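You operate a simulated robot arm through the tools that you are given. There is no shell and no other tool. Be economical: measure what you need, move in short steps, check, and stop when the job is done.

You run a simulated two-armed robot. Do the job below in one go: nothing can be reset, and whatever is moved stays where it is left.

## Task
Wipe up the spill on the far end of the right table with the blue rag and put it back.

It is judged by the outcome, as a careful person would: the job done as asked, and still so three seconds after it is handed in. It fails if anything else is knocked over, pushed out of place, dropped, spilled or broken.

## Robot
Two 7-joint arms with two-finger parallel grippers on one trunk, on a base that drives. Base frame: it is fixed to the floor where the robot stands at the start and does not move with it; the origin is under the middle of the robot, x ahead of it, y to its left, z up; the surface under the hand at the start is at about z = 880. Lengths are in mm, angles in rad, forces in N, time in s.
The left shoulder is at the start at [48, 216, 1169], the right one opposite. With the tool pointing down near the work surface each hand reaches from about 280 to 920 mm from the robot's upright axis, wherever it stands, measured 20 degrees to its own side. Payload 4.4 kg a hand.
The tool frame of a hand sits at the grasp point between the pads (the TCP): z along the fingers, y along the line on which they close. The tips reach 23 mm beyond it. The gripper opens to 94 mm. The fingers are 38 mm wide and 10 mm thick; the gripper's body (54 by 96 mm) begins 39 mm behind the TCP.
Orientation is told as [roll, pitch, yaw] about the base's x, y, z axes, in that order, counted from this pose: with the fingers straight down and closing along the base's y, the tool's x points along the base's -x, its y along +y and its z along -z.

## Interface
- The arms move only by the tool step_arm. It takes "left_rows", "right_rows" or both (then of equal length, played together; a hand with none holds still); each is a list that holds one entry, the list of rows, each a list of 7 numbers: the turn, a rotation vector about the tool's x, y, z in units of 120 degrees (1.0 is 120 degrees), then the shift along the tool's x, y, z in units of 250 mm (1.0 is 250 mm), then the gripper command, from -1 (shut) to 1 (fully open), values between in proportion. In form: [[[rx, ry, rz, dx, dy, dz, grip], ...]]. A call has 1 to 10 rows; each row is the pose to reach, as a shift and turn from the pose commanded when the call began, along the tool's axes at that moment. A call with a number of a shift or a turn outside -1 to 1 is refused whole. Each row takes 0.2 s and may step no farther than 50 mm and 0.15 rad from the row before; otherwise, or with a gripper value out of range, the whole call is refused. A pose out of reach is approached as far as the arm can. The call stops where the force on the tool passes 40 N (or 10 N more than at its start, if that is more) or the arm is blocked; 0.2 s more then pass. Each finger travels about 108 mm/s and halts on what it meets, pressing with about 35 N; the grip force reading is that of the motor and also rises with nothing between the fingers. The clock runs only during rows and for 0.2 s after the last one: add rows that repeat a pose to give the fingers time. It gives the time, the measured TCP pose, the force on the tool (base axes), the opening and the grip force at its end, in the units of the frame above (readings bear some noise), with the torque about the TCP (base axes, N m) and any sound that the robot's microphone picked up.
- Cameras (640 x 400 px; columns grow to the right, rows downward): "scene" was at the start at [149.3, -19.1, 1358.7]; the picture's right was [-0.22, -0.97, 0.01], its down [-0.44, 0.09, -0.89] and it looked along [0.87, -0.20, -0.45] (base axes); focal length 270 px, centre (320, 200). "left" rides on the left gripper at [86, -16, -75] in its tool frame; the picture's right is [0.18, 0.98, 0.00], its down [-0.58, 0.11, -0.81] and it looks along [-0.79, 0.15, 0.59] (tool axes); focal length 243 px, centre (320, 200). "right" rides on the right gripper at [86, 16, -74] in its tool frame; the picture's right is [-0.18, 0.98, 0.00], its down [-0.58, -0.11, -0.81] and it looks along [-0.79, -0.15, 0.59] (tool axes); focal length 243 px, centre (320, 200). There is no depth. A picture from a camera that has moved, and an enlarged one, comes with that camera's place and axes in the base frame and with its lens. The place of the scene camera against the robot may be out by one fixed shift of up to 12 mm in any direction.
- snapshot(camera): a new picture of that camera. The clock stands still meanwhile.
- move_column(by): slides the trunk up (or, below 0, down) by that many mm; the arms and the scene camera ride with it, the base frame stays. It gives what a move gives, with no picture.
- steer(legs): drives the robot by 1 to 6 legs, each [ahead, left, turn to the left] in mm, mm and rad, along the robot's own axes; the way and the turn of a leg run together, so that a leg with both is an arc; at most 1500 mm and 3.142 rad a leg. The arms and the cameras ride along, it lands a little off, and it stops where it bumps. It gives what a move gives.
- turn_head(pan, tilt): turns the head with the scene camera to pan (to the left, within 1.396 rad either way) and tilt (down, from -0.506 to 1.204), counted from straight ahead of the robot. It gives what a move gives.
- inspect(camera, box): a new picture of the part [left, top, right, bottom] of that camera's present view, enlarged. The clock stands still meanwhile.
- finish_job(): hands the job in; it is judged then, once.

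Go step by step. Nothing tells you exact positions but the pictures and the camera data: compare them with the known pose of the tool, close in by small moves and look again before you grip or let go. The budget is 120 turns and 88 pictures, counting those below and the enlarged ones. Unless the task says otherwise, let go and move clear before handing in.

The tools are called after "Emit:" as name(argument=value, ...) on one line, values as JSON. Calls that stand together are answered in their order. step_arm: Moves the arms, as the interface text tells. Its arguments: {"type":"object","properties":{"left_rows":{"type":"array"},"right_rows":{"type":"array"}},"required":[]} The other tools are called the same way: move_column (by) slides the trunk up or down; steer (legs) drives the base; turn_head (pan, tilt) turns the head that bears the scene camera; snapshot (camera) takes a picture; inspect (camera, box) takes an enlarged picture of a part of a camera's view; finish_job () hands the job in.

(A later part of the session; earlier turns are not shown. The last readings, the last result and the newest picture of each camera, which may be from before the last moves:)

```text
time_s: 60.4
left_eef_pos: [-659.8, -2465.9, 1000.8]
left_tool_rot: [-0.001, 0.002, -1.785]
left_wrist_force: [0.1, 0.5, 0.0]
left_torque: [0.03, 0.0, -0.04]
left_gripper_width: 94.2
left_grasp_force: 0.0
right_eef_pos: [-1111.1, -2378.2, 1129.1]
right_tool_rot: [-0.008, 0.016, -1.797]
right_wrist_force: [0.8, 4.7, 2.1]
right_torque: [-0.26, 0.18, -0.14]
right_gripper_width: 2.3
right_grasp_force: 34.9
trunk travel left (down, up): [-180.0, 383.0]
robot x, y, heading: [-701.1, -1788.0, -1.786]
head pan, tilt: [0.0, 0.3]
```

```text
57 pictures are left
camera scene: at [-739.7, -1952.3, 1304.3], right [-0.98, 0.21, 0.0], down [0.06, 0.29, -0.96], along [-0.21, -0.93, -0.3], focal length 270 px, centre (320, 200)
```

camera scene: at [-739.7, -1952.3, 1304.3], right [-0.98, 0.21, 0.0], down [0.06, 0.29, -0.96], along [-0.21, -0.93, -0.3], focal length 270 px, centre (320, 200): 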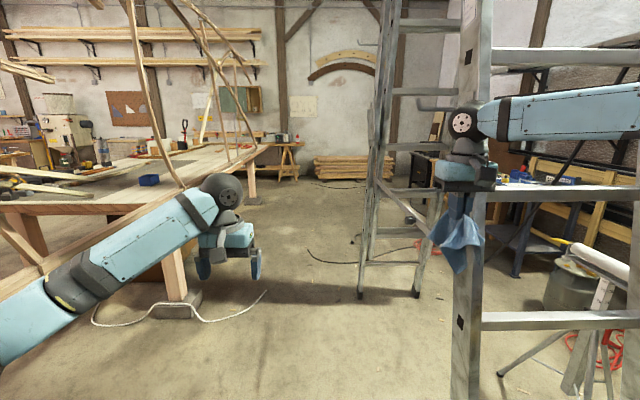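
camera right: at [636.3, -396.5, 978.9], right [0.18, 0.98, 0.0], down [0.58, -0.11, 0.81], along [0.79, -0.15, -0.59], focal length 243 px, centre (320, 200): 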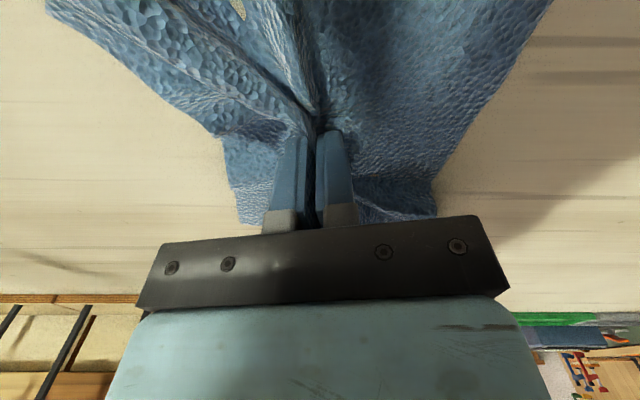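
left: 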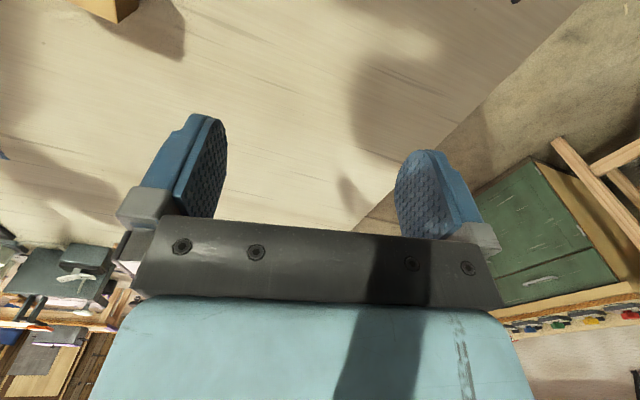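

The right hand touched the ladder's near stile, which is at about (-1130, -2420), closer than I judged, but the ladder still stands. I'll pull the hand back and inward, then zoom in on the far table.

Emit:
step_arm(right_rows=[[[0, 0, 0, 0.1, 0.0, 0, -1], [0, 0, 0, 0.25, 0.05, 0, -1], [0, 0, 0, 0.3, 0.2, 0, -1], [0, 0, 0, 0.3, 0.38, 0, -1]]])

Emit:
inspect(camera="scene", box=[0, 100, 320, 300])

Emit:
inspect(camera="scene", box=[120, 110, 290, 210])

Emit:
snapshot(camera="scene")

```text
time_s: 61.4
left_eef_pos: [-660.0, -2466.7, 998.7]
left_tool_rot: [-0.001, 0.003, -1.786]
left_wrist_force: [0.1, -0.7, -0.3]
left_torque: [0.02, -0.04, -0.01]
left_gripper_width: 94.1
left_grasp_force: 0.2
right_eef_pos: [-1001.6, -2327.7, 1126.9]
right_tool_rot: [-0.004, 0.023, -1.797]
right_wrist_force: [0.3, 0.2, 0.4]
right_torque: [0.03, 0.0, 0.03]
right_gripper_width: 2.6
right_grasp_force: 35.0
trunk travel left (down, up): [-180.0, 383.0]
robot x, y, heading: [-700.9, -1790.7, -1.784]
head pan, tilt: [0.0, 0.3]
```

```text
2.00 times, centred on (160, 200) of scene
camera zoom: at [-740.7, -1955.3, 1303.8], right [-0.98, 0.22, 0.0], down [0.06, 0.29, -0.95], along [-0.21, -0.93, -0.3], focal length 541 px, centre (640, 200)
```

zoom: 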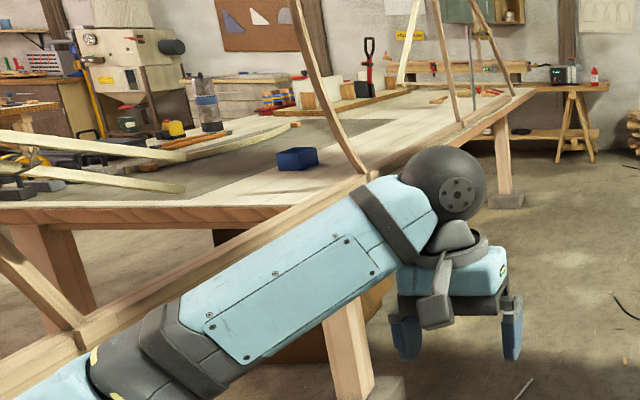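

```text
3.76 times, centred on (205, 160) of scene
camera zoom: at [-740.7, -1955.3, 1303.8], right [-0.98, 0.22, 0.0], down [0.06, 0.29, -0.95], along [-0.21, -0.93, -0.3], focal length 1018 px, centre (753, 351)
```

zoom: 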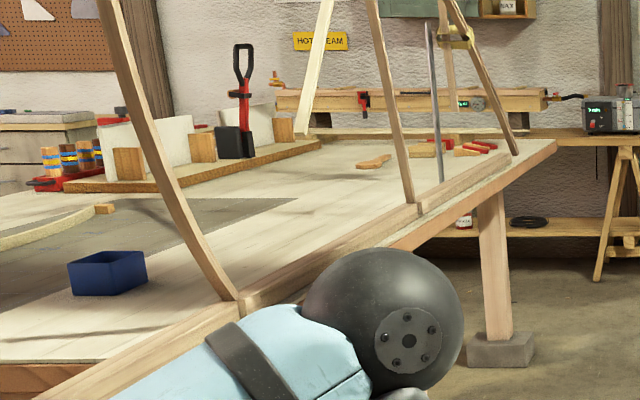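

```text
54 pictures are left
camera scene: at [-740.7, -1955.3, 1303.8], right [-0.98, 0.22, 0.0], down [0.06, 0.29, -0.95], along [-0.21, -0.93, -0.3], focal length 270 px, centre (320, 200)
```

scene: 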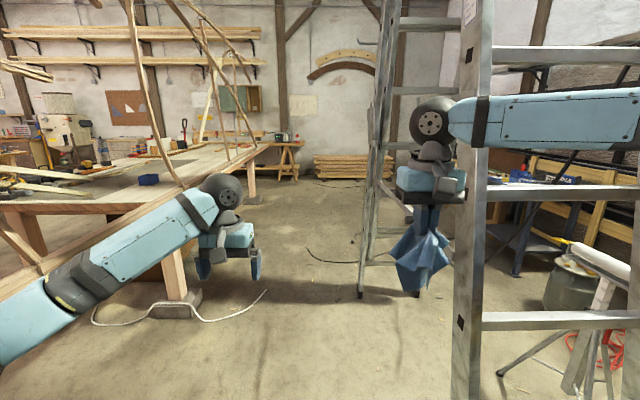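

The spill isn't visible yet, but the passage is workable. I'll shift toward the table to centre in the aisle, then extend the right arm straight ahead.

Emit:
steer(legs=[[0, 190, 0]])

Emit:
step_arm(right_rows=[[[0, 0, 0, -0.15, 0.05, 0, -1], [0, 0, 0, -0.3, 0.1, 0, -1], [0, 0, 0, -0.45, 0.15, 0, -1], [0, 0, 0, -0.6, 0.2, 0, -1], [0, 0, 0, -0.75, 0.22, 0, -1], [0, 0, 0, -0.9, 0.22, 0, -1]]], left_rows=[[[0, 0, 0, -0.15, 0, 0, 1], [0, 0, 0, -0.3, 0, 0, 1], [0, 0, 0, -0.45, 0, 0, 1], [0, 0, 0, -0.6, 0, 0, 1], [0, 0, 0, -0.7, 0, 0, 1], [0, 0, 0, -0.7, 0, 0, 1]]])

Emit:
snapshot(camera="scene")

```text
time_s: 63.7
left_eef_pos: [-475.0, -2505.9, 1001.4]
left_tool_rot: [0.001, 0.002, -1.783]
left_wrist_force: [0.0, -0.5, 0.0]
left_torque: [-0.02, 0.01, 0.0]
left_gripper_width: 93.9
left_grasp_force: 0.1
right_eef_pos: [-816.8, -2367.1, 1127.3]
right_tool_rot: [-0.005, 0.02, -1.793]
right_wrist_force: [0.4, 1.0, -0.3]
right_torque: [0.03, -0.04, 0.06]
right_gripper_width: 2.4
right_grasp_force: 35.4
trunk travel left (down, up): [-180.0, 383.0]
robot x, y, heading: [-515.1, -1830.1, -1.79]
head pan, tilt: [0.0, 0.3]
```

```text
time_s: 65.1
left_eef_pos: [-513.0, -2676.4, 1001.4]
left_tool_rot: [-0.001, 0.002, -1.784]
left_wrist_force: [-0.4, 0.4, -0.6]
left_torque: [-0.01, 0.01, 0.02]
left_gripper_width: 93.9
left_grasp_force: 0.1
right_eef_pos: [-894.8, -2444.5, 1110.0]
right_tool_rot: [-0.009, 0.019, -1.792]
right_wrist_force: [-0.7, 0.4, -0.1]
right_torque: [0.0, -0.01, 0.03]
right_gripper_width: 2.5
right_grasp_force: 35.1
right hand out of reach, approached as far as the arm can: row 1, 2, 3, 4, 5, 6
trunk travel left (down, up): [-180.0, 383.0]
robot x, y, heading: [-515.6, -1828.8, -1.789]
head pan, tilt: [0.0, 0.3]
```

```text
53 pictures are left
camera scene: at [-556.4, -1993.7, 1304.1], right [-0.98, 0.21, 0.0], down [0.06, 0.29, -0.96], along [-0.2, -0.93, -0.3], focal length 270 px, centre (320, 200)
```

scene: 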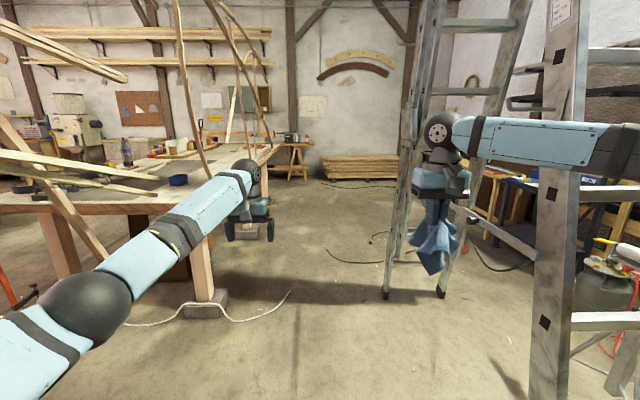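

The right hand is too high for its shoulder, which limits its reach. I'll lower it and then bring it forward and inward.

Emit:
step_arm(right_rows=[[[0, 0, 0, 0.0, 0.05, 0.15, -1], [0, 0, 0, 0.0, 0.1, 0.3, -1], [0, 0, 0, 0, 0.15, 0.45, -1], [0, 0, 0, -0.15, 0.2, 0.45, -1], [0, 0, 0, -0.3, 0.25, 0.45, -1], [0, 0, 0, -0.4, 0.3, 0.45, -1]]])

Emit:
snapshot(camera="scene")

```text
time_s: 66.5
left_eef_pos: [-512.6, -2676.3, 1000.4]
left_tool_rot: [-0.001, 0.003, -1.784]
left_wrist_force: [0.3, 0.8, 0.1]
left_torque: [0.01, -0.01, -0.01]
left_gripper_width: 94.1
left_grasp_force: 0.1
right_eef_pos: [-902.9, -2444.6, 1013.4]
right_tool_rot: [-0.005, 0.019, -1.794]
right_wrist_force: [0.1, 0.3, -0.6]
right_torque: [-0.02, 0.01, 0.05]
right_gripper_width: 2.4
right_grasp_force: 35.1
right hand out of reach, approached as far as the arm can: row 1, 2, 3, 4, 5, 6
trunk travel left (down, up): [-180.0, 383.0]
robot x, y, heading: [-516.5, -1827.0, -1.786]
head pan, tilt: [0.0, 0.3]
```

```text
52 pictures are left
camera scene: at [-556.4, -1993.6, 1304.2], right [-0.98, 0.21, 0.0], down [0.06, 0.29, -0.96], along [-0.2, -0.93, -0.3], focal length 270 px, centre (320, 200)
```

scene: 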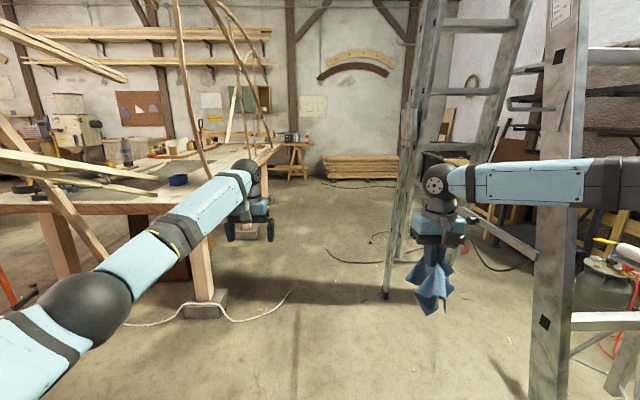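

The right arm seems held by a joint limit in this pose. I'll bring the hand back a bit and test how far inward it goes.

Emit:
step_arm(right_rows=[[[0, 0, 0, 0.15, 0, 0, -1], [0, 0, 0, 0.3, 0, 0, -1], [0, 0, 0, 0.45, 0, 0, -1], [0, 0, 0, 0.6, 0.1, 0, -1], [0, 0, 0, 0.6, 0.25, 0, -1], [0, 0, 0, 0.6, 0.4, 0, -1]]])

Emit:
step_arm(right_rows=[[[0, 0, 0, -0.15, 0, 0, -1], [0, 0, 0, -0.3, 0, 0, -1], [0, 0, 0, -0.45, 0, 0, -1], [0, 0, 0, -0.6, 0, 0, -1]]])

Emit:
snapshot(camera="scene")

```text
time_s: 67.9
left_eef_pos: [-512.9, -2677.2, 1001.0]
left_tool_rot: [0.001, 0.004, -1.784]
left_wrist_force: [0.0, -0.2, 0.0]
left_torque: [0.0, -0.01, -0.02]
left_gripper_width: 94.0
left_grasp_force: 0.2
right_eef_pos: [-771.9, -2317.5, 1020.9]
right_tool_rot: [-0.007, 0.021, -1.795]
right_wrist_force: [1.1, -0.4, -0.1]
right_torque: [0.01, -0.03, 0.03]
right_gripper_width: 2.4
right_grasp_force: 35.4
trunk travel left (down, up): [-180.0, 383.0]
robot x, y, heading: [-515.2, -1830.7, -1.789]
head pan, tilt: [0.0, 0.3]
```

```text
time_s: 68.9
left_eef_pos: [-512.5, -2675.6, 1000.9]
left_tool_rot: [0.0, 0.003, -1.784]
left_wrist_force: [0.7, 0.9, 0.4]
left_torque: [0.05, 0.02, 0.0]
left_gripper_width: 94.1
left_grasp_force: 0.0
right_eef_pos: [-845.4, -2409.0, 1024.3]
right_tool_rot: [-0.006, 0.019, -1.792]
right_wrist_force: [0.3, 0.1, -0.6]
right_torque: [0.02, 0.03, 0.07]
right_gripper_width: 2.4
right_grasp_force: 34.6
right hand out of reach, approached as far as the arm can: row 1, 2, 3, 4
trunk travel left (down, up): [-180.0, 383.0]
robot x, y, heading: [-517.1, -1829.0, -1.784]
head pan, tilt: [0.0, 0.3]
```

```text
51 pictures are left
camera scene: at [-556.6, -1993.6, 1304.2], right [-0.98, 0.21, 0.0], down [0.06, 0.29, -0.96], along [-0.2, -0.93, -0.3], focal length 270 px, centre (320, 200)
```

scene: 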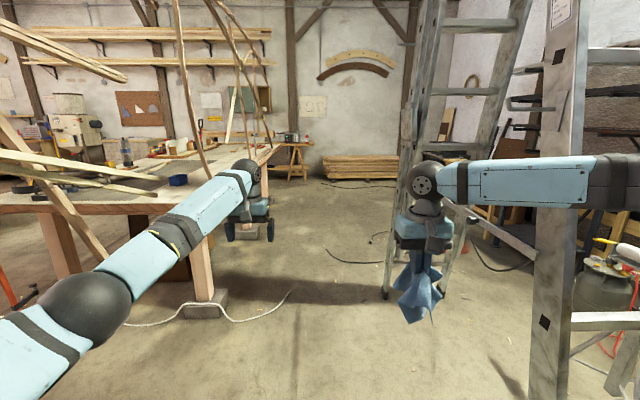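

The elbow sits outward in this arm's configuration. I'll move 90 mm closer to the table and stretch the right arm out on its natural side, which should draw the elbow in.

Emit:
steer(legs=[[0, 80, 0]])

Emit:
step_arm(right_rows=[[[0, 0, 0, 0, -0.15, 0, -1], [0, 0, 0, -0.1, -0.3, 0, -1], [0, 0, 0, -0.23, -0.4, 0, -1], [0, 0, 0, -0.38, -0.46, 0, -1], [0, 0, 0, -0.5, -0.5, 0, -1], [0, 0, 0, -0.62, -0.5, 0, -1]]])

Emit:
turn_head(pan=-0.5, tilt=0.45)

Emit:
snapshot(camera="scene")

```text
time_s: 70.2
left_eef_pos: [-434.4, -2693.1, 1000.6]
left_tool_rot: [0.0, 0.002, -1.785]
left_wrist_force: [-0.3, -0.4, 0.0]
left_torque: [-0.01, 0.02, -0.02]
left_gripper_width: 94.2
left_grasp_force: 0.0
right_eef_pos: [-767.8, -2427.6, 1025.2]
right_tool_rot: [-0.005, 0.018, -1.793]
right_wrist_force: [-1.1, 0.4, 0.1]
right_torque: [0.0, 0.01, 0.01]
right_gripper_width: 2.6
right_grasp_force: 35.4
trunk travel left (down, up): [-180.0, 383.0]
robot x, y, heading: [-443.0, -1848.7, -1.787]
head pan, tilt: [0.0, 0.3]
```

```text
time_s: 71.6
left_eef_pos: [-434.1, -2694.5, 1001.0]
left_tool_rot: [0.0, 0.004, -1.783]
left_wrist_force: [-0.1, 0.1, 0.7]
left_torque: [0.01, -0.01, 0.0]
left_gripper_width: 94.0
left_grasp_force: 0.1
right_eef_pos: [-932.4, -2501.8, 1027.0]
right_tool_rot: [-0.005, 0.019, -1.792]
right_wrist_force: [-0.7, -0.3, -0.3]
right_torque: [-0.01, -0.05, 0.03]
right_gripper_width: 2.4
right_grasp_force: 35.0
right hand out of reach, approached as far as the arm can: row 5, 6
trunk travel left (down, up): [-180.0, 383.0]
robot x, y, heading: [-438.7, -1847.7, -1.787]
head pan, tilt: [0.0, 0.3]
```

```text
time_s: 72.6
left_eef_pos: [-434.6, -2694.2, 1002.2]
left_tool_rot: [0.001, 0.001, -1.784]
left_wrist_force: [-0.4, -0.3, -0.6]
left_torque: [-0.02, 0.0, 0.02]
left_gripper_width: 94.2
left_grasp_force: 0.1
right_eef_pos: [-929.6, -2501.6, 1027.7]
right_tool_rot: [-0.005, 0.019, -1.793]
right_wrist_force: [-0.2, -0.2, -0.1]
right_torque: [0.0, 0.01, 0.03]
right_gripper_width: 2.6
right_grasp_force: 35.0
trunk travel left (down, up): [-180.0, 383.0]
robot x, y, heading: [-438.2, -1848.6, -1.785]
head pan, tilt: [-0.499, 0.45]
```

```text
50 pictures are left
camera scene: at [-519.0, -1989.0, 1290.2], right [-0.76, 0.65, 0.0], down [0.28, 0.33, -0.9], along [-0.59, -0.68, -0.43], focal length 270 px, centre (320, 200)
```

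scene: 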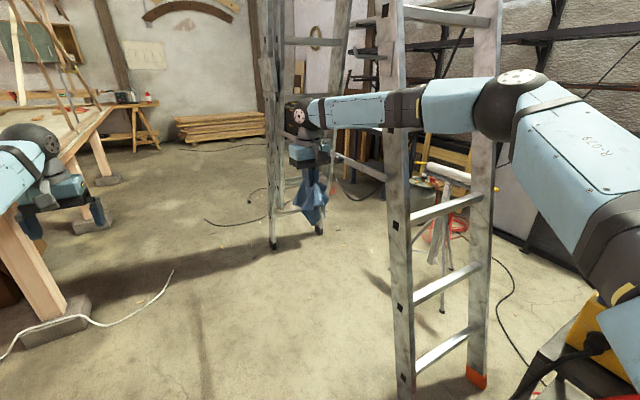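

The elbow looks clear of the ladder by a modest margin. I'll check the left-side clearance before driving through.

Emit:
turn_head(pan=0.7, tilt=0.6)

Emit:
snapshot(camera="scene")

```text
time_s: 74.0
left_eef_pos: [-434.7, -2693.5, 1000.7]
left_tool_rot: [-0.001, 0.003, -1.784]
left_wrist_force: [0.0, -0.1, -0.2]
left_torque: [0.02, 0.01, 0.01]
left_gripper_width: 93.8
left_grasp_force: 0.1
right_eef_pos: [-930.8, -2500.7, 1028.4]
right_tool_rot: [-0.004, 0.02, -1.792]
right_wrist_force: [0.8, -0.3, -0.4]
right_torque: [-0.02, 0.03, 0.03]
right_gripper_width: 2.5
right_grasp_force: 35.4
trunk travel left (down, up): [-180.0, 383.0]
robot x, y, heading: [-438.7, -1846.7, -1.784]
head pan, tilt: [0.7, 0.6]
```

```text
49 pictures are left
camera scene: at [-417.7, -1997.7, 1276.7], right [-0.89, -0.47, 0.0], down [-0.26, 0.5, -0.83], along [0.38, -0.73, -0.56], focal length 270 px, centre (320, 200)
```

scene: 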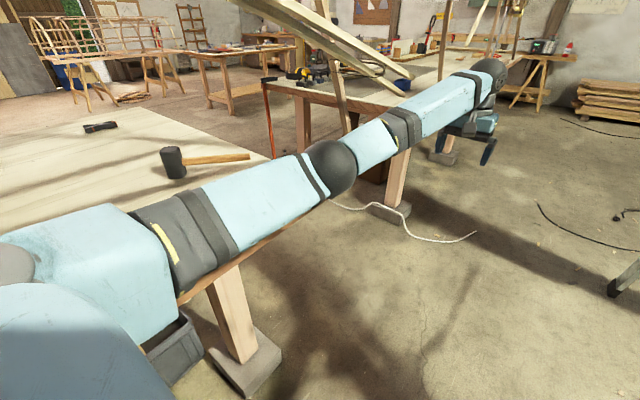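

The left side is clear. I'll drive forward with a slight shift left.

Emit:
steer(legs=[[100, 50, 0], [900, 0, 0]])

Emit:
turn_head(pan=-0.1, tilt=0.4)

Emit:
snapshot(camera="scene")

```text
time_s: 79.5
left_eef_pos: [-609.7, -3682.0, 1000.9]
left_tool_rot: [0.001, 0.002, -1.788]
left_wrist_force: [0.7, -0.5, -0.4]
left_torque: [-0.04, -0.03, -0.02]
left_gripper_width: 93.8
left_grasp_force: 0.1
right_eef_pos: [-1103.8, -3488.1, 1027.8]
right_tool_rot: [-0.006, 0.018, -1.8]
right_wrist_force: [0.6, 0.6, -0.5]
right_torque: [-0.02, 0.02, 0.05]
right_gripper_width: 2.5
right_grasp_force: 35.2
trunk travel left (down, up): [-180.0, 383.0]
robot x, y, heading: [-608.9, -2839.0, -1.791]
head pan, tilt: [0.7, 0.6]
```

```text
time_s: 80.7
left_eef_pos: [-610.4, -3682.4, 1002.0]
left_tool_rot: [-0.001, 0.005, -1.79]
left_wrist_force: [0.3, -0.1, 0.1]
left_torque: [-0.02, -0.01, 0.04]
left_gripper_width: 93.9
left_grasp_force: 0.1
right_eef_pos: [-1104.0, -3488.5, 1027.4]
right_tool_rot: [-0.005, 0.019, -1.799]
right_wrist_force: [-0.5, -0.7, -0.1]
right_torque: [0.0, -0.02, 0.04]
right_gripper_width: 2.4
right_grasp_force: 34.8
trunk travel left (down, up): [-180.0, 383.0]
robot x, y, heading: [-606.0, -2835.7, -1.793]
head pan, tilt: [-0.099, 0.4]
```

```text
48 pictures are left
camera scene: at [-657.8, -2997.0, 1294.9], right [-0.95, 0.31, 0.0], down [0.12, 0.37, -0.92], along [-0.29, -0.87, -0.39], focal length 270 px, centre (320, 200)
```

scene: 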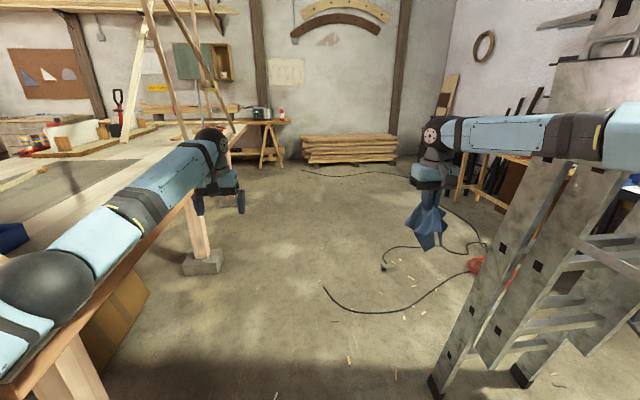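

Nearly past the ladder. I'll look left along the right table for the spill.

Emit:
turn_head(pan=0.5, tilt=0.35)

Emit:
snapshot(camera="scene")

Emit:
inspect(camera="scene", box=[200, 120, 480, 295])

```text
time_s: 81.7
left_eef_pos: [-609.5, -3682.6, 1001.8]
left_tool_rot: [-0.001, 0.001, -1.788]
left_wrist_force: [-0.5, 0.3, -0.7]
left_torque: [0.01, -0.02, -0.01]
left_gripper_width: 93.9
left_grasp_force: 0.0
right_eef_pos: [-1104.4, -3488.1, 1029.3]
right_tool_rot: [-0.004, 0.019, -1.799]
right_wrist_force: [0.6, 0.1, 0.0]
right_torque: [0.0, -0.02, 0.03]
right_gripper_width: 2.5
right_grasp_force: 34.7
trunk travel left (down, up): [-180.0, 383.0]
robot x, y, heading: [-611.8, -2832.6, -1.793]
head pan, tilt: [0.499, 0.351]
```

```text
47 pictures are left
camera scene: at [-603.2, -2998.6, 1299.4], right [-0.96, -0.27, 0.0], down [-0.09, 0.33, -0.94], along [0.26, -0.9, -0.34], focal length 270 px, centre (320, 200)
```

scene: 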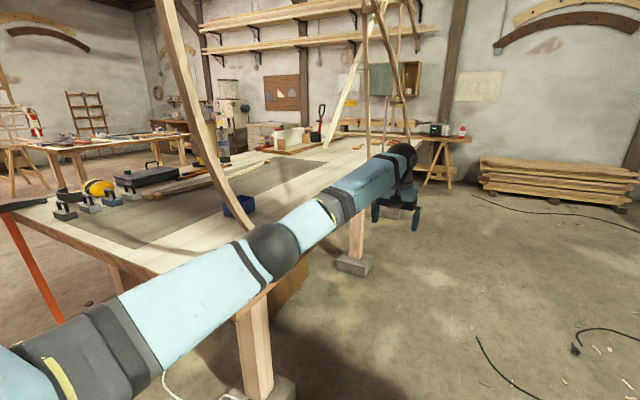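

```text
2.29 times, centred on (340, 208) of scene
camera zoom: at [-603.2, -2998.6, 1299.4], right [-0.96, -0.27, 0.0], down [-0.09, 0.33, -0.94], along [0.26, -0.9, -0.34], focal length 618 px, centre (274, 183)
```

zoom: 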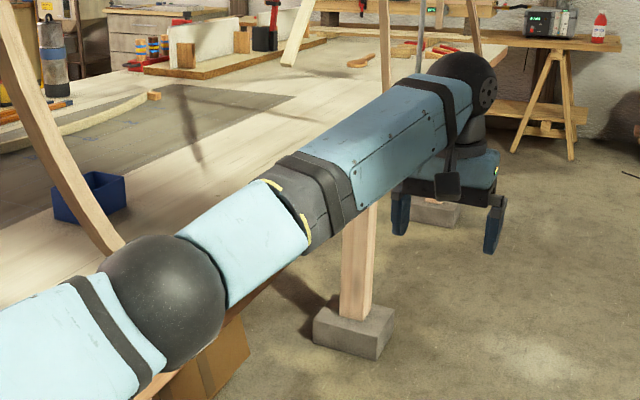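

I'll continue down the aisle toward the far end.

Emit:
steer(legs=[[1000, 0, 0]])

Emit:
snapshot(camera="scene")

Emit:
inspect(camera="scene", box=[140, 100, 460, 300])

```text
time_s: 86.9
left_eef_pos: [-839.0, -4674.4, 1001.8]
left_tool_rot: [-0.001, 0.003, -1.794]
left_wrist_force: [0.7, -0.5, -0.3]
left_torque: [-0.01, -0.04, -0.02]
left_gripper_width: 93.9
left_grasp_force: 0.1
right_eef_pos: [-1331.5, -4478.2, 1027.6]
right_tool_rot: [-0.006, 0.02, -1.804]
right_wrist_force: [0.1, 0.3, 0.3]
right_torque: [0.02, 0.03, 0.01]
right_gripper_width: 2.5
right_grasp_force: 35.3
trunk travel left (down, up): [-180.0, 383.0]
robot x, y, heading: [-831.0, -3826.8, -1.798]
head pan, tilt: [0.499, 0.351]
```

```text
45 pictures are left
camera scene: at [-828.8, -3990.5, 1299.4], right [-0.96, -0.27, 0.0], down [-0.09, 0.33, -0.94], along [0.25, -0.9, -0.34], focal length 270 px, centre (320, 200)
```

scene: 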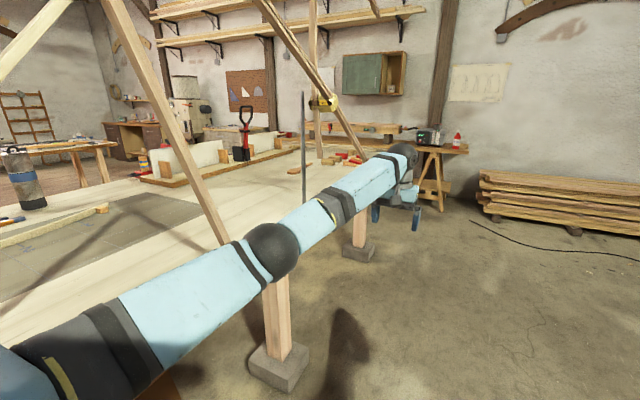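

```text
2.00 times, centred on (300, 200) of scene
camera zoom: at [-828.8, -3990.5, 1299.4], right [-0.96, -0.27, 0.0], down [-0.09, 0.33, -0.94], along [0.25, -0.9, -0.34], focal length 541 px, centre (360, 200)
```

zoom: 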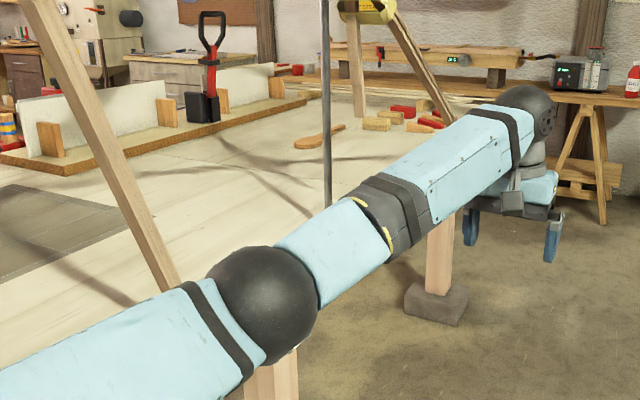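

There's still no spill in view, and the table runs to roughly y = -6300. I'll drive on.

Emit:
steer(legs=[[900, 0, 0]])

Emit:
turn_head(pan=0.6, tilt=0.4)

Emit:
snapshot(camera="scene")

Emit:
inspect(camera="scene", box=[100, 100, 420, 300])

```text
time_s: 91.6
left_eef_pos: [-1037.9, -5537.0, 1001.2]
left_tool_rot: [0.001, 0.002, -1.795]
left_wrist_force: [0.2, 0.6, -0.4]
left_torque: [-0.01, -0.01, 0.01]
left_gripper_width: 94.1
left_grasp_force: 0.0
right_eef_pos: [-1530.5, -5341.5, 1027.6]
right_tool_rot: [-0.006, 0.019, -1.805]
right_wrist_force: [0.1, -0.1, -0.1]
right_torque: [0.03, -0.01, 0.04]
right_gripper_width: 2.4
right_grasp_force: 35.0
trunk travel left (down, up): [-180.0, 383.0]
robot x, y, heading: [-1030.4, -4692.5, -1.798]
head pan, tilt: [0.499, 0.351]
```

```text
time_s: 92.2
left_eef_pos: [-1037.9, -5537.3, 1001.0]
left_tool_rot: [0.0, 0.003, -1.797]
left_wrist_force: [0.3, -0.8, 0.3]
left_torque: [0.0, 0.02, 0.0]
left_gripper_width: 94.1
left_grasp_force: 0.0
right_eef_pos: [-1531.6, -5340.8, 1029.9]
right_tool_rot: [-0.006, 0.017, -1.806]
right_wrist_force: [-0.3, -0.7, 0.7]
right_torque: [-0.01, -0.02, -0.01]
right_gripper_width: 2.3
right_grasp_force: 34.5
trunk travel left (down, up): [-180.0, 383.0]
robot x, y, heading: [-1031.3, -4690.4, -1.793]
head pan, tilt: [0.6, 0.4]
```

```text
43 pictures are left
camera scene: at [-1018.6, -4849.8, 1294.9], right [-0.93, -0.36, 0.0], down [-0.14, 0.36, -0.92], along [0.34, -0.86, -0.39], focal length 270 px, centre (320, 200)
```

scene: 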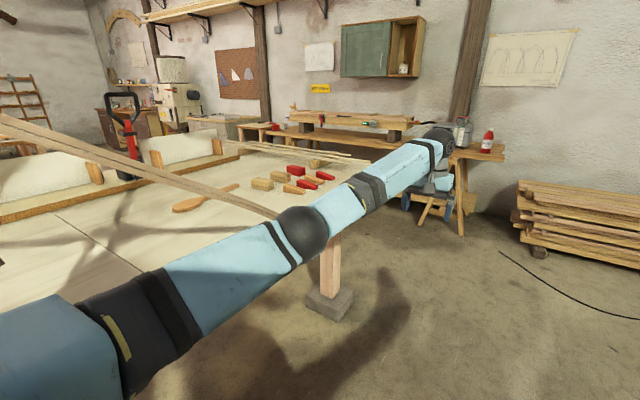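

```text
2.00 times, centred on (260, 200) of scene
camera zoom: at [-1018.6, -4849.8, 1294.9], right [-0.93, -0.36, 0.0], down [-0.14, 0.36, -0.92], along [0.34, -0.86, -0.39], focal length 541 px, centre (440, 200)
```

zoom: 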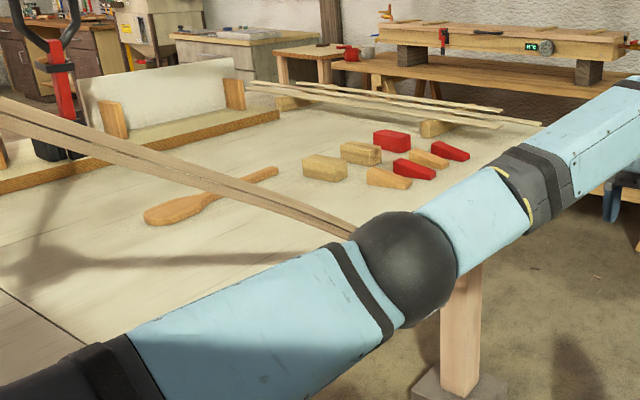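

There's another seam here, with paddles and wedges near the end. I'll check my right side for room to back off and face the table.

Emit:
turn_head(pan=-1.1, tilt=0.5)

Emit:
snapshot(camera="scene")

```text
time_s: 94.0
left_eef_pos: [-1037.4, -5538.0, 1001.4]
left_tool_rot: [-0.001, 0.0, -1.796]
left_wrist_force: [-0.1, 0.4, 0.3]
left_torque: [-0.01, 0.0, 0.02]
left_gripper_width: 94.1
left_grasp_force: 0.0
right_eef_pos: [-1530.6, -5339.5, 1028.5]
right_tool_rot: [-0.004, 0.018, -1.805]
right_wrist_force: [-0.4, -0.2, 0.3]
right_torque: [0.0, 0.0, 0.02]
right_gripper_width: 2.4
right_grasp_force: 35.0
trunk travel left (down, up): [-180.0, 383.0]
robot x, y, heading: [-1032.0, -4688.9, -1.799]
head pan, tilt: [-1.1, 0.499]
```

```text
41 pictures are left
camera scene: at [-1140.6, -4785.7, 1285.7], right [-0.24, 0.97, 0.0], down [0.46, 0.12, -0.88], along [-0.85, -0.21, -0.48], focal length 270 px, centre (320, 200)
```

scene: 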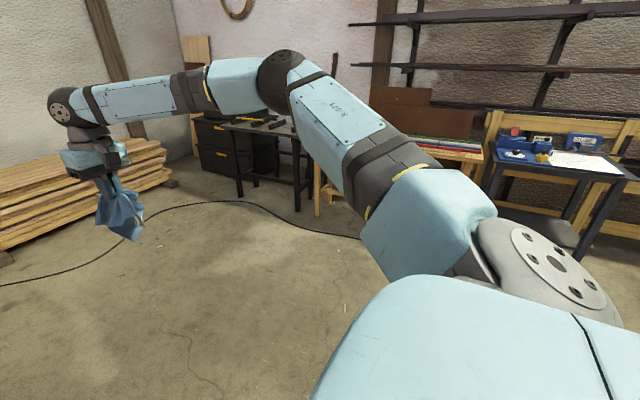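

There's about 2 m of room to the right. I'll strafe off, go forward and turn left to face the table's far end.

Emit:
steer(legs=[[0, -550, 0], [600, 0, 0], [0, 0, 1.59]])

Emit:
move_column(by=200)

Emit:
turn_head(pan=0.0, tilt=0.45)

Emit:
snapshot(camera="scene")

```text
time_s: 106.3
left_eef_pos: [-871.1, -5136.6, 1001.4]
left_tool_rot: [-0.001, 0.003, -0.204]
left_wrist_force: [0.4, 0.1, 0.4]
left_torque: [-0.02, -0.03, -0.03]
left_gripper_width: 93.7
left_grasp_force: 0.0
right_eef_pos: [-1058.2, -5635.4, 1028.5]
right_tool_rot: [-0.006, 0.018, -0.213]
right_wrist_force: [0.2, -0.3, 0.5]
right_torque: [0.0, -0.01, -0.02]
right_gripper_width: 2.6
right_grasp_force: 35.1
trunk travel left (down, up): [-180.0, 383.0]
robot x, y, heading: [-1715.8, -5154.0, -0.207]
head pan, tilt: [-1.1, 0.499]
```

```text
time_s: 108.5
left_eef_pos: [-870.8, -5138.5, 1201.9]
left_tool_rot: [0.0, 0.002, -0.207]
left_wrist_force: [-0.2, 0.6, -1.2]
left_torque: [0.0, 0.01, 0.01]
left_gripper_width: 94.0
left_grasp_force: 0.1
right_eef_pos: [-1057.3, -5635.2, 1227.9]
right_tool_rot: [-0.005, 0.019, -0.213]
right_wrist_force: [1.0, 0.0, 0.4]
right_torque: [0.03, 0.0, 0.01]
right_gripper_width: 2.3
right_grasp_force: 35.1
trunk travel left (down, up): [-380.0, 183.0]
robot x, y, heading: [-1719.5, -5150.7, -0.209]
head pan, tilt: [-1.1, 0.499]
```

```text
time_s: 109.8
left_eef_pos: [-871.4, -5138.4, 1202.0]
left_tool_rot: [-0.001, 0.002, -0.205]
left_wrist_force: [0.4, -0.9, 0.3]
left_torque: [0.0, 0.0, 0.02]
left_gripper_width: 94.1
left_grasp_force: 0.1
right_eef_pos: [-1058.2, -5635.6, 1228.1]
right_tool_rot: [-0.006, 0.016, -0.212]
right_wrist_force: [-0.5, 0.9, 0.0]
right_torque: [0.01, -0.02, 0.01]
right_gripper_width: 2.4
right_grasp_force: 35.3
trunk travel left (down, up): [-380.0, 183.0]
robot x, y, heading: [-1717.7, -5146.1, -0.207]
head pan, tilt: [0.0, 0.45]
```

```text
40 pictures are left
camera scene: at [-1566.7, -5189.6, 1490.2], right [-0.21, -0.98, 0.0], down [-0.43, 0.09, -0.9], along [0.88, -0.18, -0.44], focal length 270 px, centre (320, 200)
```

scene: 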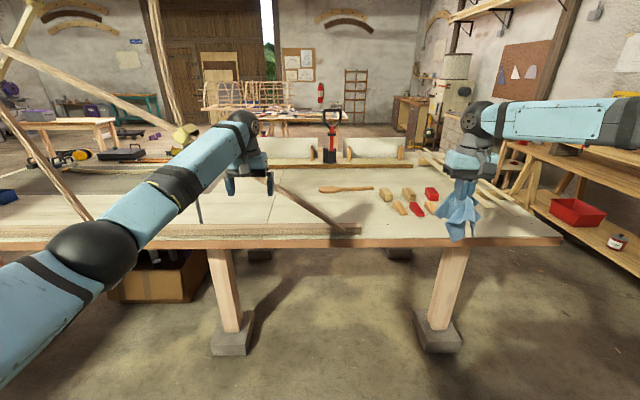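

Emit:
inspect(camera="scene", box=[230, 130, 580, 260])

Emit:
snapshot(camera="right")

```text
1.83 times, centred on (405, 195) of scene
camera zoom: at [-1566.7, -5189.6, 1490.2], right [-0.21, -0.98, 0.0], down [-0.43, 0.09, -0.9], along [0.88, -0.18, -0.44], focal length 494 px, centre (165, 209)
```

zoom: 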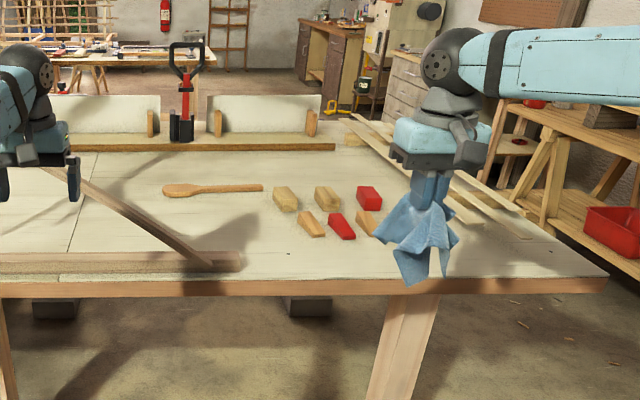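

```text
38 pictures are left
camera right: at [-1137.6, -5600.4, 1305.0], right [0.39, 0.92, -0.01], down [0.56, -0.23, 0.8], along [0.73, -0.31, -0.61], focal length 243 px, centre (320, 200)
```

right: 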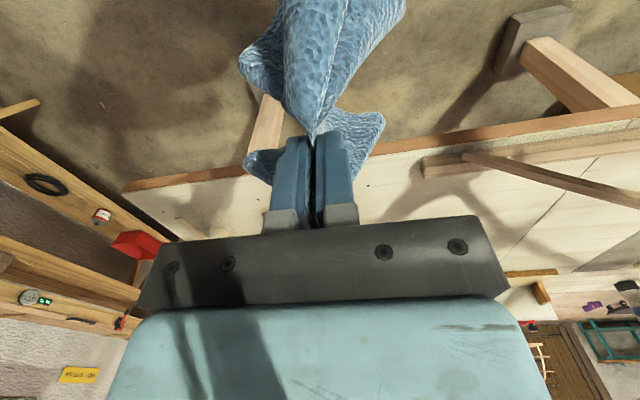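

No obvious spill yet, so I'll zoom in closely on the far-end tabletop for a clear puddle.

Emit:
inspect(camera="scene", box=[270, 160, 430, 260])

Emit:
inspect(camera="scene", box=[420, 160, 580, 260])

```text
4.00 times, centred on (350, 210) of scene
camera zoom: at [-1566.7, -5189.6, 1490.2], right [-0.21, -0.98, 0.0], down [-0.43, 0.09, -0.9], along [0.88, -0.18, -0.44], focal length 1081 px, centre (200, 160)
```

zoom: 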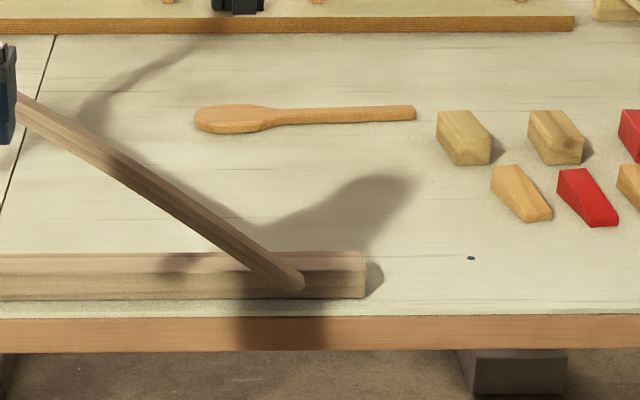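

```text
4.00 times, centred on (500, 210) of scene
camera zoom: at [-1566.7, -5189.6, 1490.2], right [-0.21, -0.98, 0.0], down [-0.43, 0.09, -0.9], along [0.88, -0.18, -0.44], focal length 1081 px, centre (-400, 160)
```

zoom: 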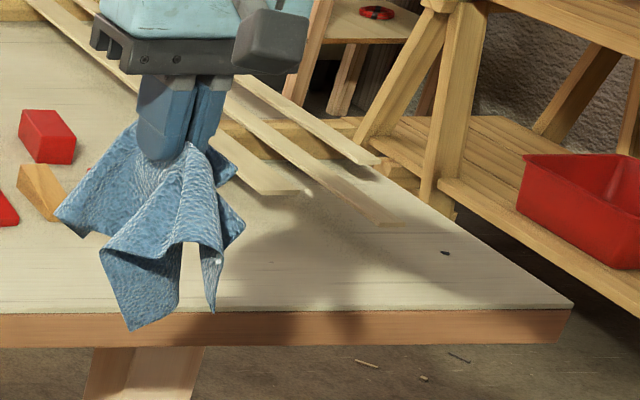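

The rag hides one patch of the table, so I'll lift and shift it aside to see behind.

Emit:
step_arm(right_rows=[[[0, 0, 0, 0.15, 0, 0, -1], [0, 0, 0, 0.3, 0, 0, -1], [0, 0, 0, 0.45, -0.05, 0, -1], [0, 0, 0, 0.5, -0.2, 0, -1], [0, 0, 0, 0.5, -0.38, 0, -1], [0, 0, 0, 0.5, -0.56, 0, -1], [0, 0, 0, 0.5, -0.7, 0, -1]]])

Emit:
inspect(camera="scene", box=[380, 140, 600, 270])

```text
time_s: 111.4
left_eef_pos: [-870.5, -5138.6, 1201.6]
left_tool_rot: [0.002, 0.001, -0.205]
left_wrist_force: [-0.2, -0.9, -0.1]
left_torque: [0.0, -0.02, -0.02]
left_gripper_width: 94.2
left_grasp_force: 0.0
right_eef_pos: [-1214.9, -5782.8, 1228.8]
right_tool_rot: [-0.003, 0.019, -0.214]
right_wrist_force: [-0.7, -0.3, -0.3]
right_torque: [0.06, -0.01, -0.01]
right_gripper_width: 2.1
right_grasp_force: 35.3
trunk travel left (down, up): [-380.0, 183.0]
robot x, y, heading: [-1718.1, -5151.2, -0.21]
head pan, tilt: [0.0, 0.45]
```

```text
2.91 times, centred on (490, 205) of scene
camera zoom: at [-1567.0, -5190.7, 1490.2], right [-0.2, -0.98, 0.0], down [-0.43, 0.09, -0.9], along [0.88, -0.18, -0.44], focal length 786 px, centre (-174, 186)
```

zoom: 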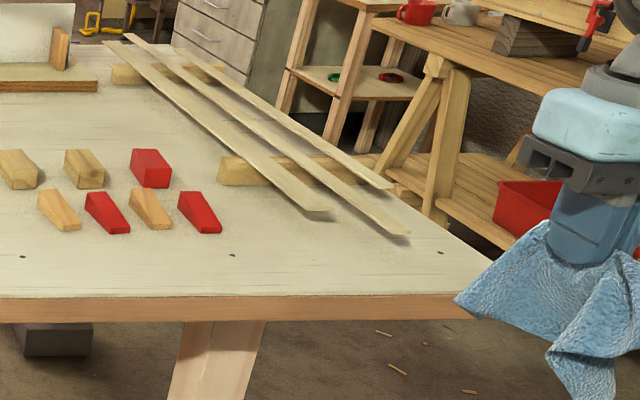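

There's no spill at this end. I'll survey the rest of this table run from the raised viewpoint.

Emit:
turn_head(pan=0.75, tilt=0.4)

Emit:
snapshot(camera="scene")

Emit:
inspect(camera="scene", box=[60, 100, 380, 300])

```text
time_s: 112.5
left_eef_pos: [-870.9, -5137.2, 1202.1]
left_tool_rot: [0.0, 0.001, -0.204]
left_wrist_force: [-0.6, 0.2, 0.7]
left_torque: [0.02, 0.06, 0.01]
left_gripper_width: 94.1
left_grasp_force: 0.0
right_eef_pos: [-1214.8, -5781.5, 1230.3]
right_tool_rot: [-0.004, 0.02, -0.212]
right_wrist_force: [-0.3, 0.1, 0.8]
right_torque: [0.0, 0.0, 0.0]
right_gripper_width: 2.5
right_grasp_force: 35.0
trunk travel left (down, up): [-380.0, 183.0]
robot x, y, heading: [-1712.2, -5148.2, -0.209]
head pan, tilt: [0.75, 0.4]
```

```text
34 pictures are left
camera scene: at [-1577.3, -5122.9, 1494.9], right [0.52, -0.86, 0.0], down [-0.33, -0.2, -0.92], along [0.79, 0.48, -0.39], focal length 270 px, centre (320, 200)
```

scene: 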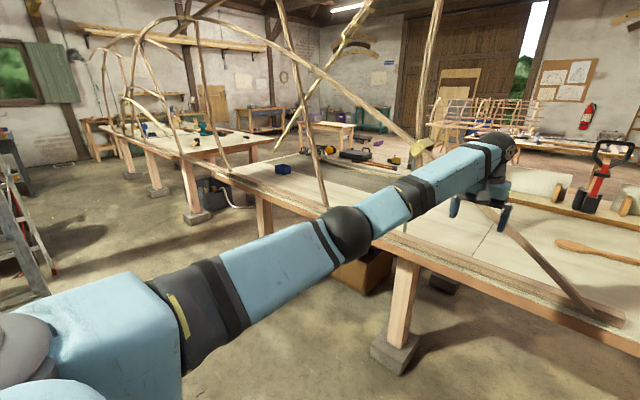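

```text
2.00 times, centred on (220, 200) of scene
camera zoom: at [-1577.3, -5122.9, 1494.9], right [0.52, -0.86, 0.0], down [-0.33, -0.2, -0.92], along [0.79, 0.48, -0.39], focal length 541 px, centre (520, 200)
```

zoom: 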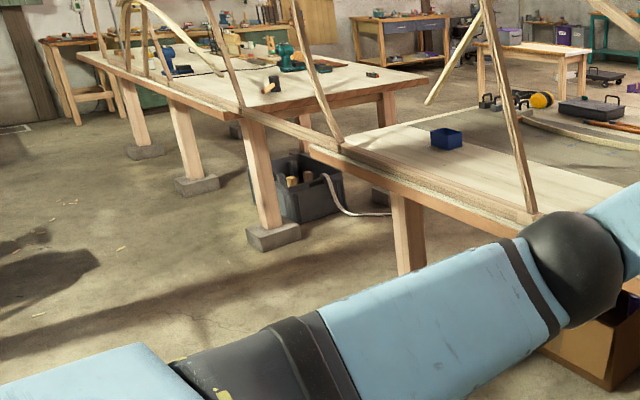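

I'll draw the left arm in, raise the trunk and move closer for a steeper look over the far-end tabletop, including behind the panels.

Emit:
step_arm(left_rows=[[[0, 0, 0, 0.18, 0, 0, 1], [0, 0, 0, 0.36, 0, 0, 1], [0, 0, 0, 0.54, 0, 0, 1], [0, 0, 0, 0.72, 0, 0, 1], [0, 0, 0, 0.9, 0, 0, 1]]])

Emit:
step_arm(left_rows=[[[0, 0, 0, 0.18, 0.05, 0, 1], [0, 0, 0, 0.36, 0.1, 0, 1], [0, 0, 0, 0.54, 0.15, 0, 1], [0, 0, 0, 0.72, 0.2, 0, 1], [0, 0, 0, 0.9, 0.25, 0, 1]]])

Emit:
move_column(by=180)

Emit:
steer(legs=[[350, -250, 0]])

Emit:
turn_head(pan=0.1, tilt=0.6)

Emit:
snapshot(camera="scene")

```text
time_s: 113.7
left_eef_pos: [-1092.3, -5093.0, 1198.8]
left_tool_rot: [0.0, 0.004, -0.205]
left_wrist_force: [-0.4, 0.3, 0.6]
left_torque: [0.0, 0.02, 0.01]
left_gripper_width: 93.7
left_grasp_force: 0.1
right_eef_pos: [-1215.8, -5781.1, 1232.2]
right_tool_rot: [-0.005, 0.018, -0.213]
right_wrist_force: [-0.6, 0.5, 0.1]
right_torque: [0.01, 0.01, -0.01]
right_gripper_width: 2.5
right_grasp_force: 34.8
trunk travel left (down, up): [-380.0, 183.0]
robot x, y, heading: [-1714.0, -5150.3, -0.205]
head pan, tilt: [0.75, 0.4]
```

```text
time_s: 114.9
left_eef_pos: [-1299.0, -4985.4, 1201.4]
left_tool_rot: [0.001, -0.001, -0.204]
left_wrist_force: [-0.1, 0.4, -0.2]
left_torque: [-0.03, -0.01, -0.01]
left_gripper_width: 93.9
left_grasp_force: 0.1
right_eef_pos: [-1215.8, -5781.2, 1231.5]
right_tool_rot: [-0.004, 0.016, -0.213]
right_wrist_force: [-0.7, -0.2, 0.0]
right_torque: [-0.02, -0.06, -0.06]
right_gripper_width: 2.3
right_grasp_force: 35.4
trunk travel left (down, up): [-380.0, 183.0]
robot x, y, heading: [-1715.9, -5147.8, -0.206]
head pan, tilt: [0.75, 0.4]
```

```text
time_s: 116.9
left_eef_pos: [-1298.3, -4986.5, 1380.0]
left_tool_rot: [0.0, 0.002, -0.204]
left_wrist_force: [-0.1, -0.3, -0.7]
left_torque: [0.05, -0.02, -0.03]
left_gripper_width: 93.9
left_grasp_force: 0.1
right_eef_pos: [-1215.2, -5781.8, 1410.3]
right_tool_rot: [-0.005, 0.02, -0.212]
right_wrist_force: [-0.3, -0.5, 0.1]
right_torque: [-0.01, -0.03, -0.03]
right_gripper_width: 2.5
right_grasp_force: 34.7
trunk travel left (down, up): [-560.0, 3.0]
robot x, y, heading: [-1717.1, -5154.4, -0.205]
head pan, tilt: [0.75, 0.4]
```

```text
time_s: 119.7
left_eef_pos: [-1001.7, -5301.3, 1379.5]
left_tool_rot: [-0.002, 0.0, -0.204]
left_wrist_force: [0.2, -0.6, -0.3]
left_torque: [-0.04, 0.0, 0.0]
left_gripper_width: 93.9
left_grasp_force: 0.1
right_eef_pos: [-919.2, -6096.4, 1411.9]
right_tool_rot: [-0.004, 0.018, -0.211]
right_wrist_force: [-0.7, -0.3, 0.5]
right_torque: [0.03, 0.01, -0.03]
right_gripper_width: 2.6
right_grasp_force: 34.8
trunk travel left (down, up): [-560.0, 3.0]
robot x, y, heading: [-1422.9, -5467.5, -0.206]
head pan, tilt: [0.75, 0.4]
```

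```text
time_s: 120.7
left_eef_pos: [-1001.0, -5301.7, 1381.0]
left_tool_rot: [0.0, 0.002, -0.205]
left_wrist_force: [0.7, -0.8, 0.3]
left_torque: [-0.01, -0.02, -0.01]
left_gripper_width: 94.1
left_grasp_force: 0.2
right_eef_pos: [-919.1, -6098.1, 1409.3]
right_tool_rot: [-0.005, 0.015, -0.212]
right_wrist_force: [0.0, 1.0, 0.2]
right_torque: [-0.03, -0.02, -0.05]
right_gripper_width: 2.4
right_grasp_force: 35.8
trunk travel left (down, up): [-560.0, 3.0]
robot x, y, heading: [-1421.6, -5468.6, -0.205]
head pan, tilt: [0.099, 0.6]
```

```text
32 pictures are left
camera scene: at [-1272.4, -5496.4, 1656.7], right [-0.11, -0.99, 0.0], down [-0.56, 0.06, -0.83], along [0.82, -0.09, -0.56], focal length 270 px, centre (320, 200)
```

scene: 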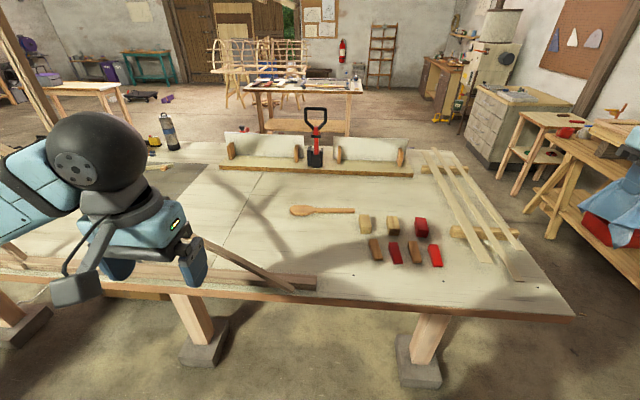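

Emit:
inspect(camera="scene", box=[190, 150, 390, 290])

Emit:
inspect(camera="scene", box=[370, 150, 570, 320])

```text
2.86 times, centred on (290, 220) of scene
camera zoom: at [-1272.4, -5496.4, 1656.7], right [-0.11, -0.99, 0.0], down [-0.56, 0.06, -0.83], along [0.82, -0.09, -0.56], focal length 772 px, centre (406, 143)
```

zoom: 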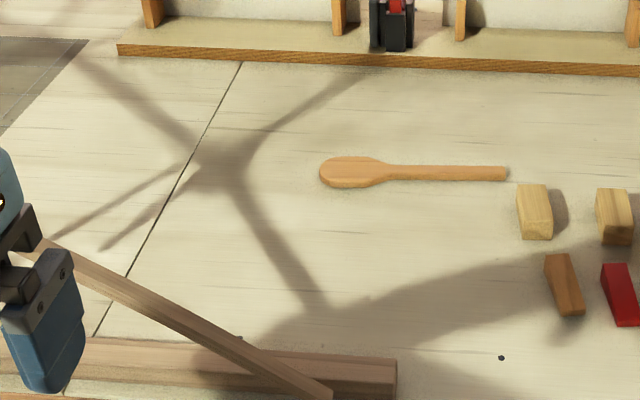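

```text
2.35 times, centred on (470, 235) of scene
camera zoom: at [-1272.4, -5496.4, 1656.7], right [-0.11, -0.99, 0.0], down [-0.56, 0.06, -0.83], along [0.82, -0.09, -0.56], focal length 636 px, centre (-33, 118)
```

zoom: 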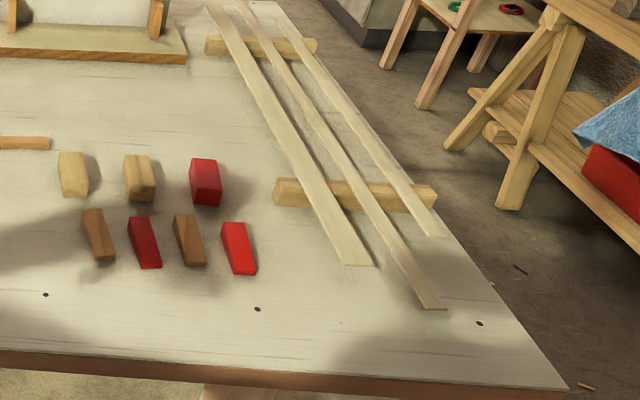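

This end is clean. Before going back I'll look at the benches to my right along the end wall.

Emit:
turn_head(pan=-0.75, tilt=0.5)

Emit:
snapshot(camera="scene")

Emit:
turn_head(pan=0.6, tilt=0.45)

Emit:
snapshot(camera="scene")

```text
time_s: 121.9
left_eef_pos: [-1002.4, -5301.5, 1379.6]
left_tool_rot: [-0.001, 0.001, -0.205]
left_wrist_force: [-0.2, 0.9, -0.8]
left_torque: [0.01, -0.02, -0.02]
left_gripper_width: 94.1
left_grasp_force: 0.1
right_eef_pos: [-919.1, -6096.9, 1411.6]
right_tool_rot: [-0.006, 0.016, -0.212]
right_wrist_force: [0.0, 0.1, 0.5]
right_torque: [0.0, 0.02, -0.02]
right_gripper_width: 2.2
right_grasp_force: 34.6
trunk travel left (down, up): [-560.0, 3.0]
robot x, y, heading: [-1419.1, -5466.0, -0.203]
head pan, tilt: [-0.75, 0.499]
```

```text
29 pictures are left
camera scene: at [-1307.5, -5561.5, 1665.7], right [-0.82, -0.58, 0.0], down [-0.28, 0.39, -0.88], along [0.51, -0.72, -0.48], focal length 270 px, centre (320, 200)
```

scene: 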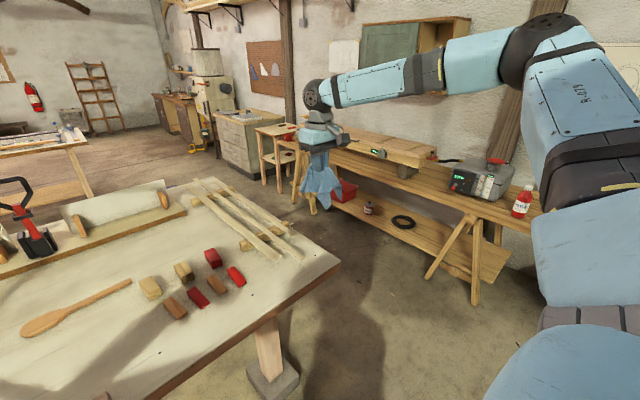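

```text
time_s: 123.4
left_eef_pos: [-1000.5, -5302.1, 1380.2]
left_tool_rot: [0.0, 0.003, -0.205]
left_wrist_force: [-0.3, -0.6, 0.2]
left_torque: [0.0, -0.01, 0.02]
left_gripper_width: 94.2
left_grasp_force: 0.0
right_eef_pos: [-917.4, -6098.6, 1411.4]
right_tool_rot: [-0.006, 0.017, -0.214]
right_wrist_force: [1.1, -0.3, -0.1]
right_torque: [-0.02, -0.01, -0.03]
right_gripper_width: 2.3
right_grasp_force: 35.6
trunk travel left (down, up): [-560.0, 3.0]
robot x, y, heading: [-1424.1, -5464.3, -0.206]
head pan, tilt: [0.6, 0.45]
```

```text
28 pictures are left
camera scene: at [-1275.1, -5452.1, 1670.2], right [0.38, -0.92, 0.0], down [-0.4, -0.17, -0.9], along [0.83, 0.35, -0.44], focal length 270 px, centre (320, 200)
```

scene: 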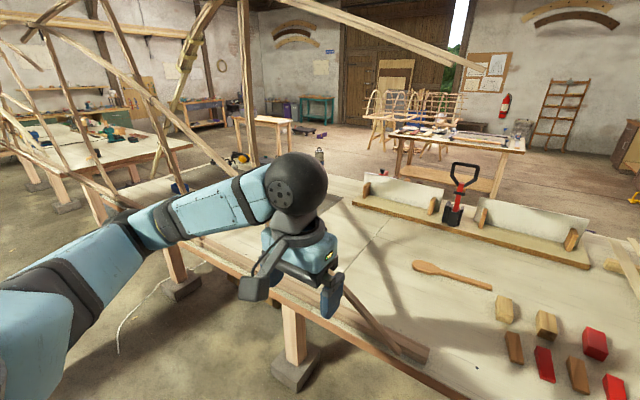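

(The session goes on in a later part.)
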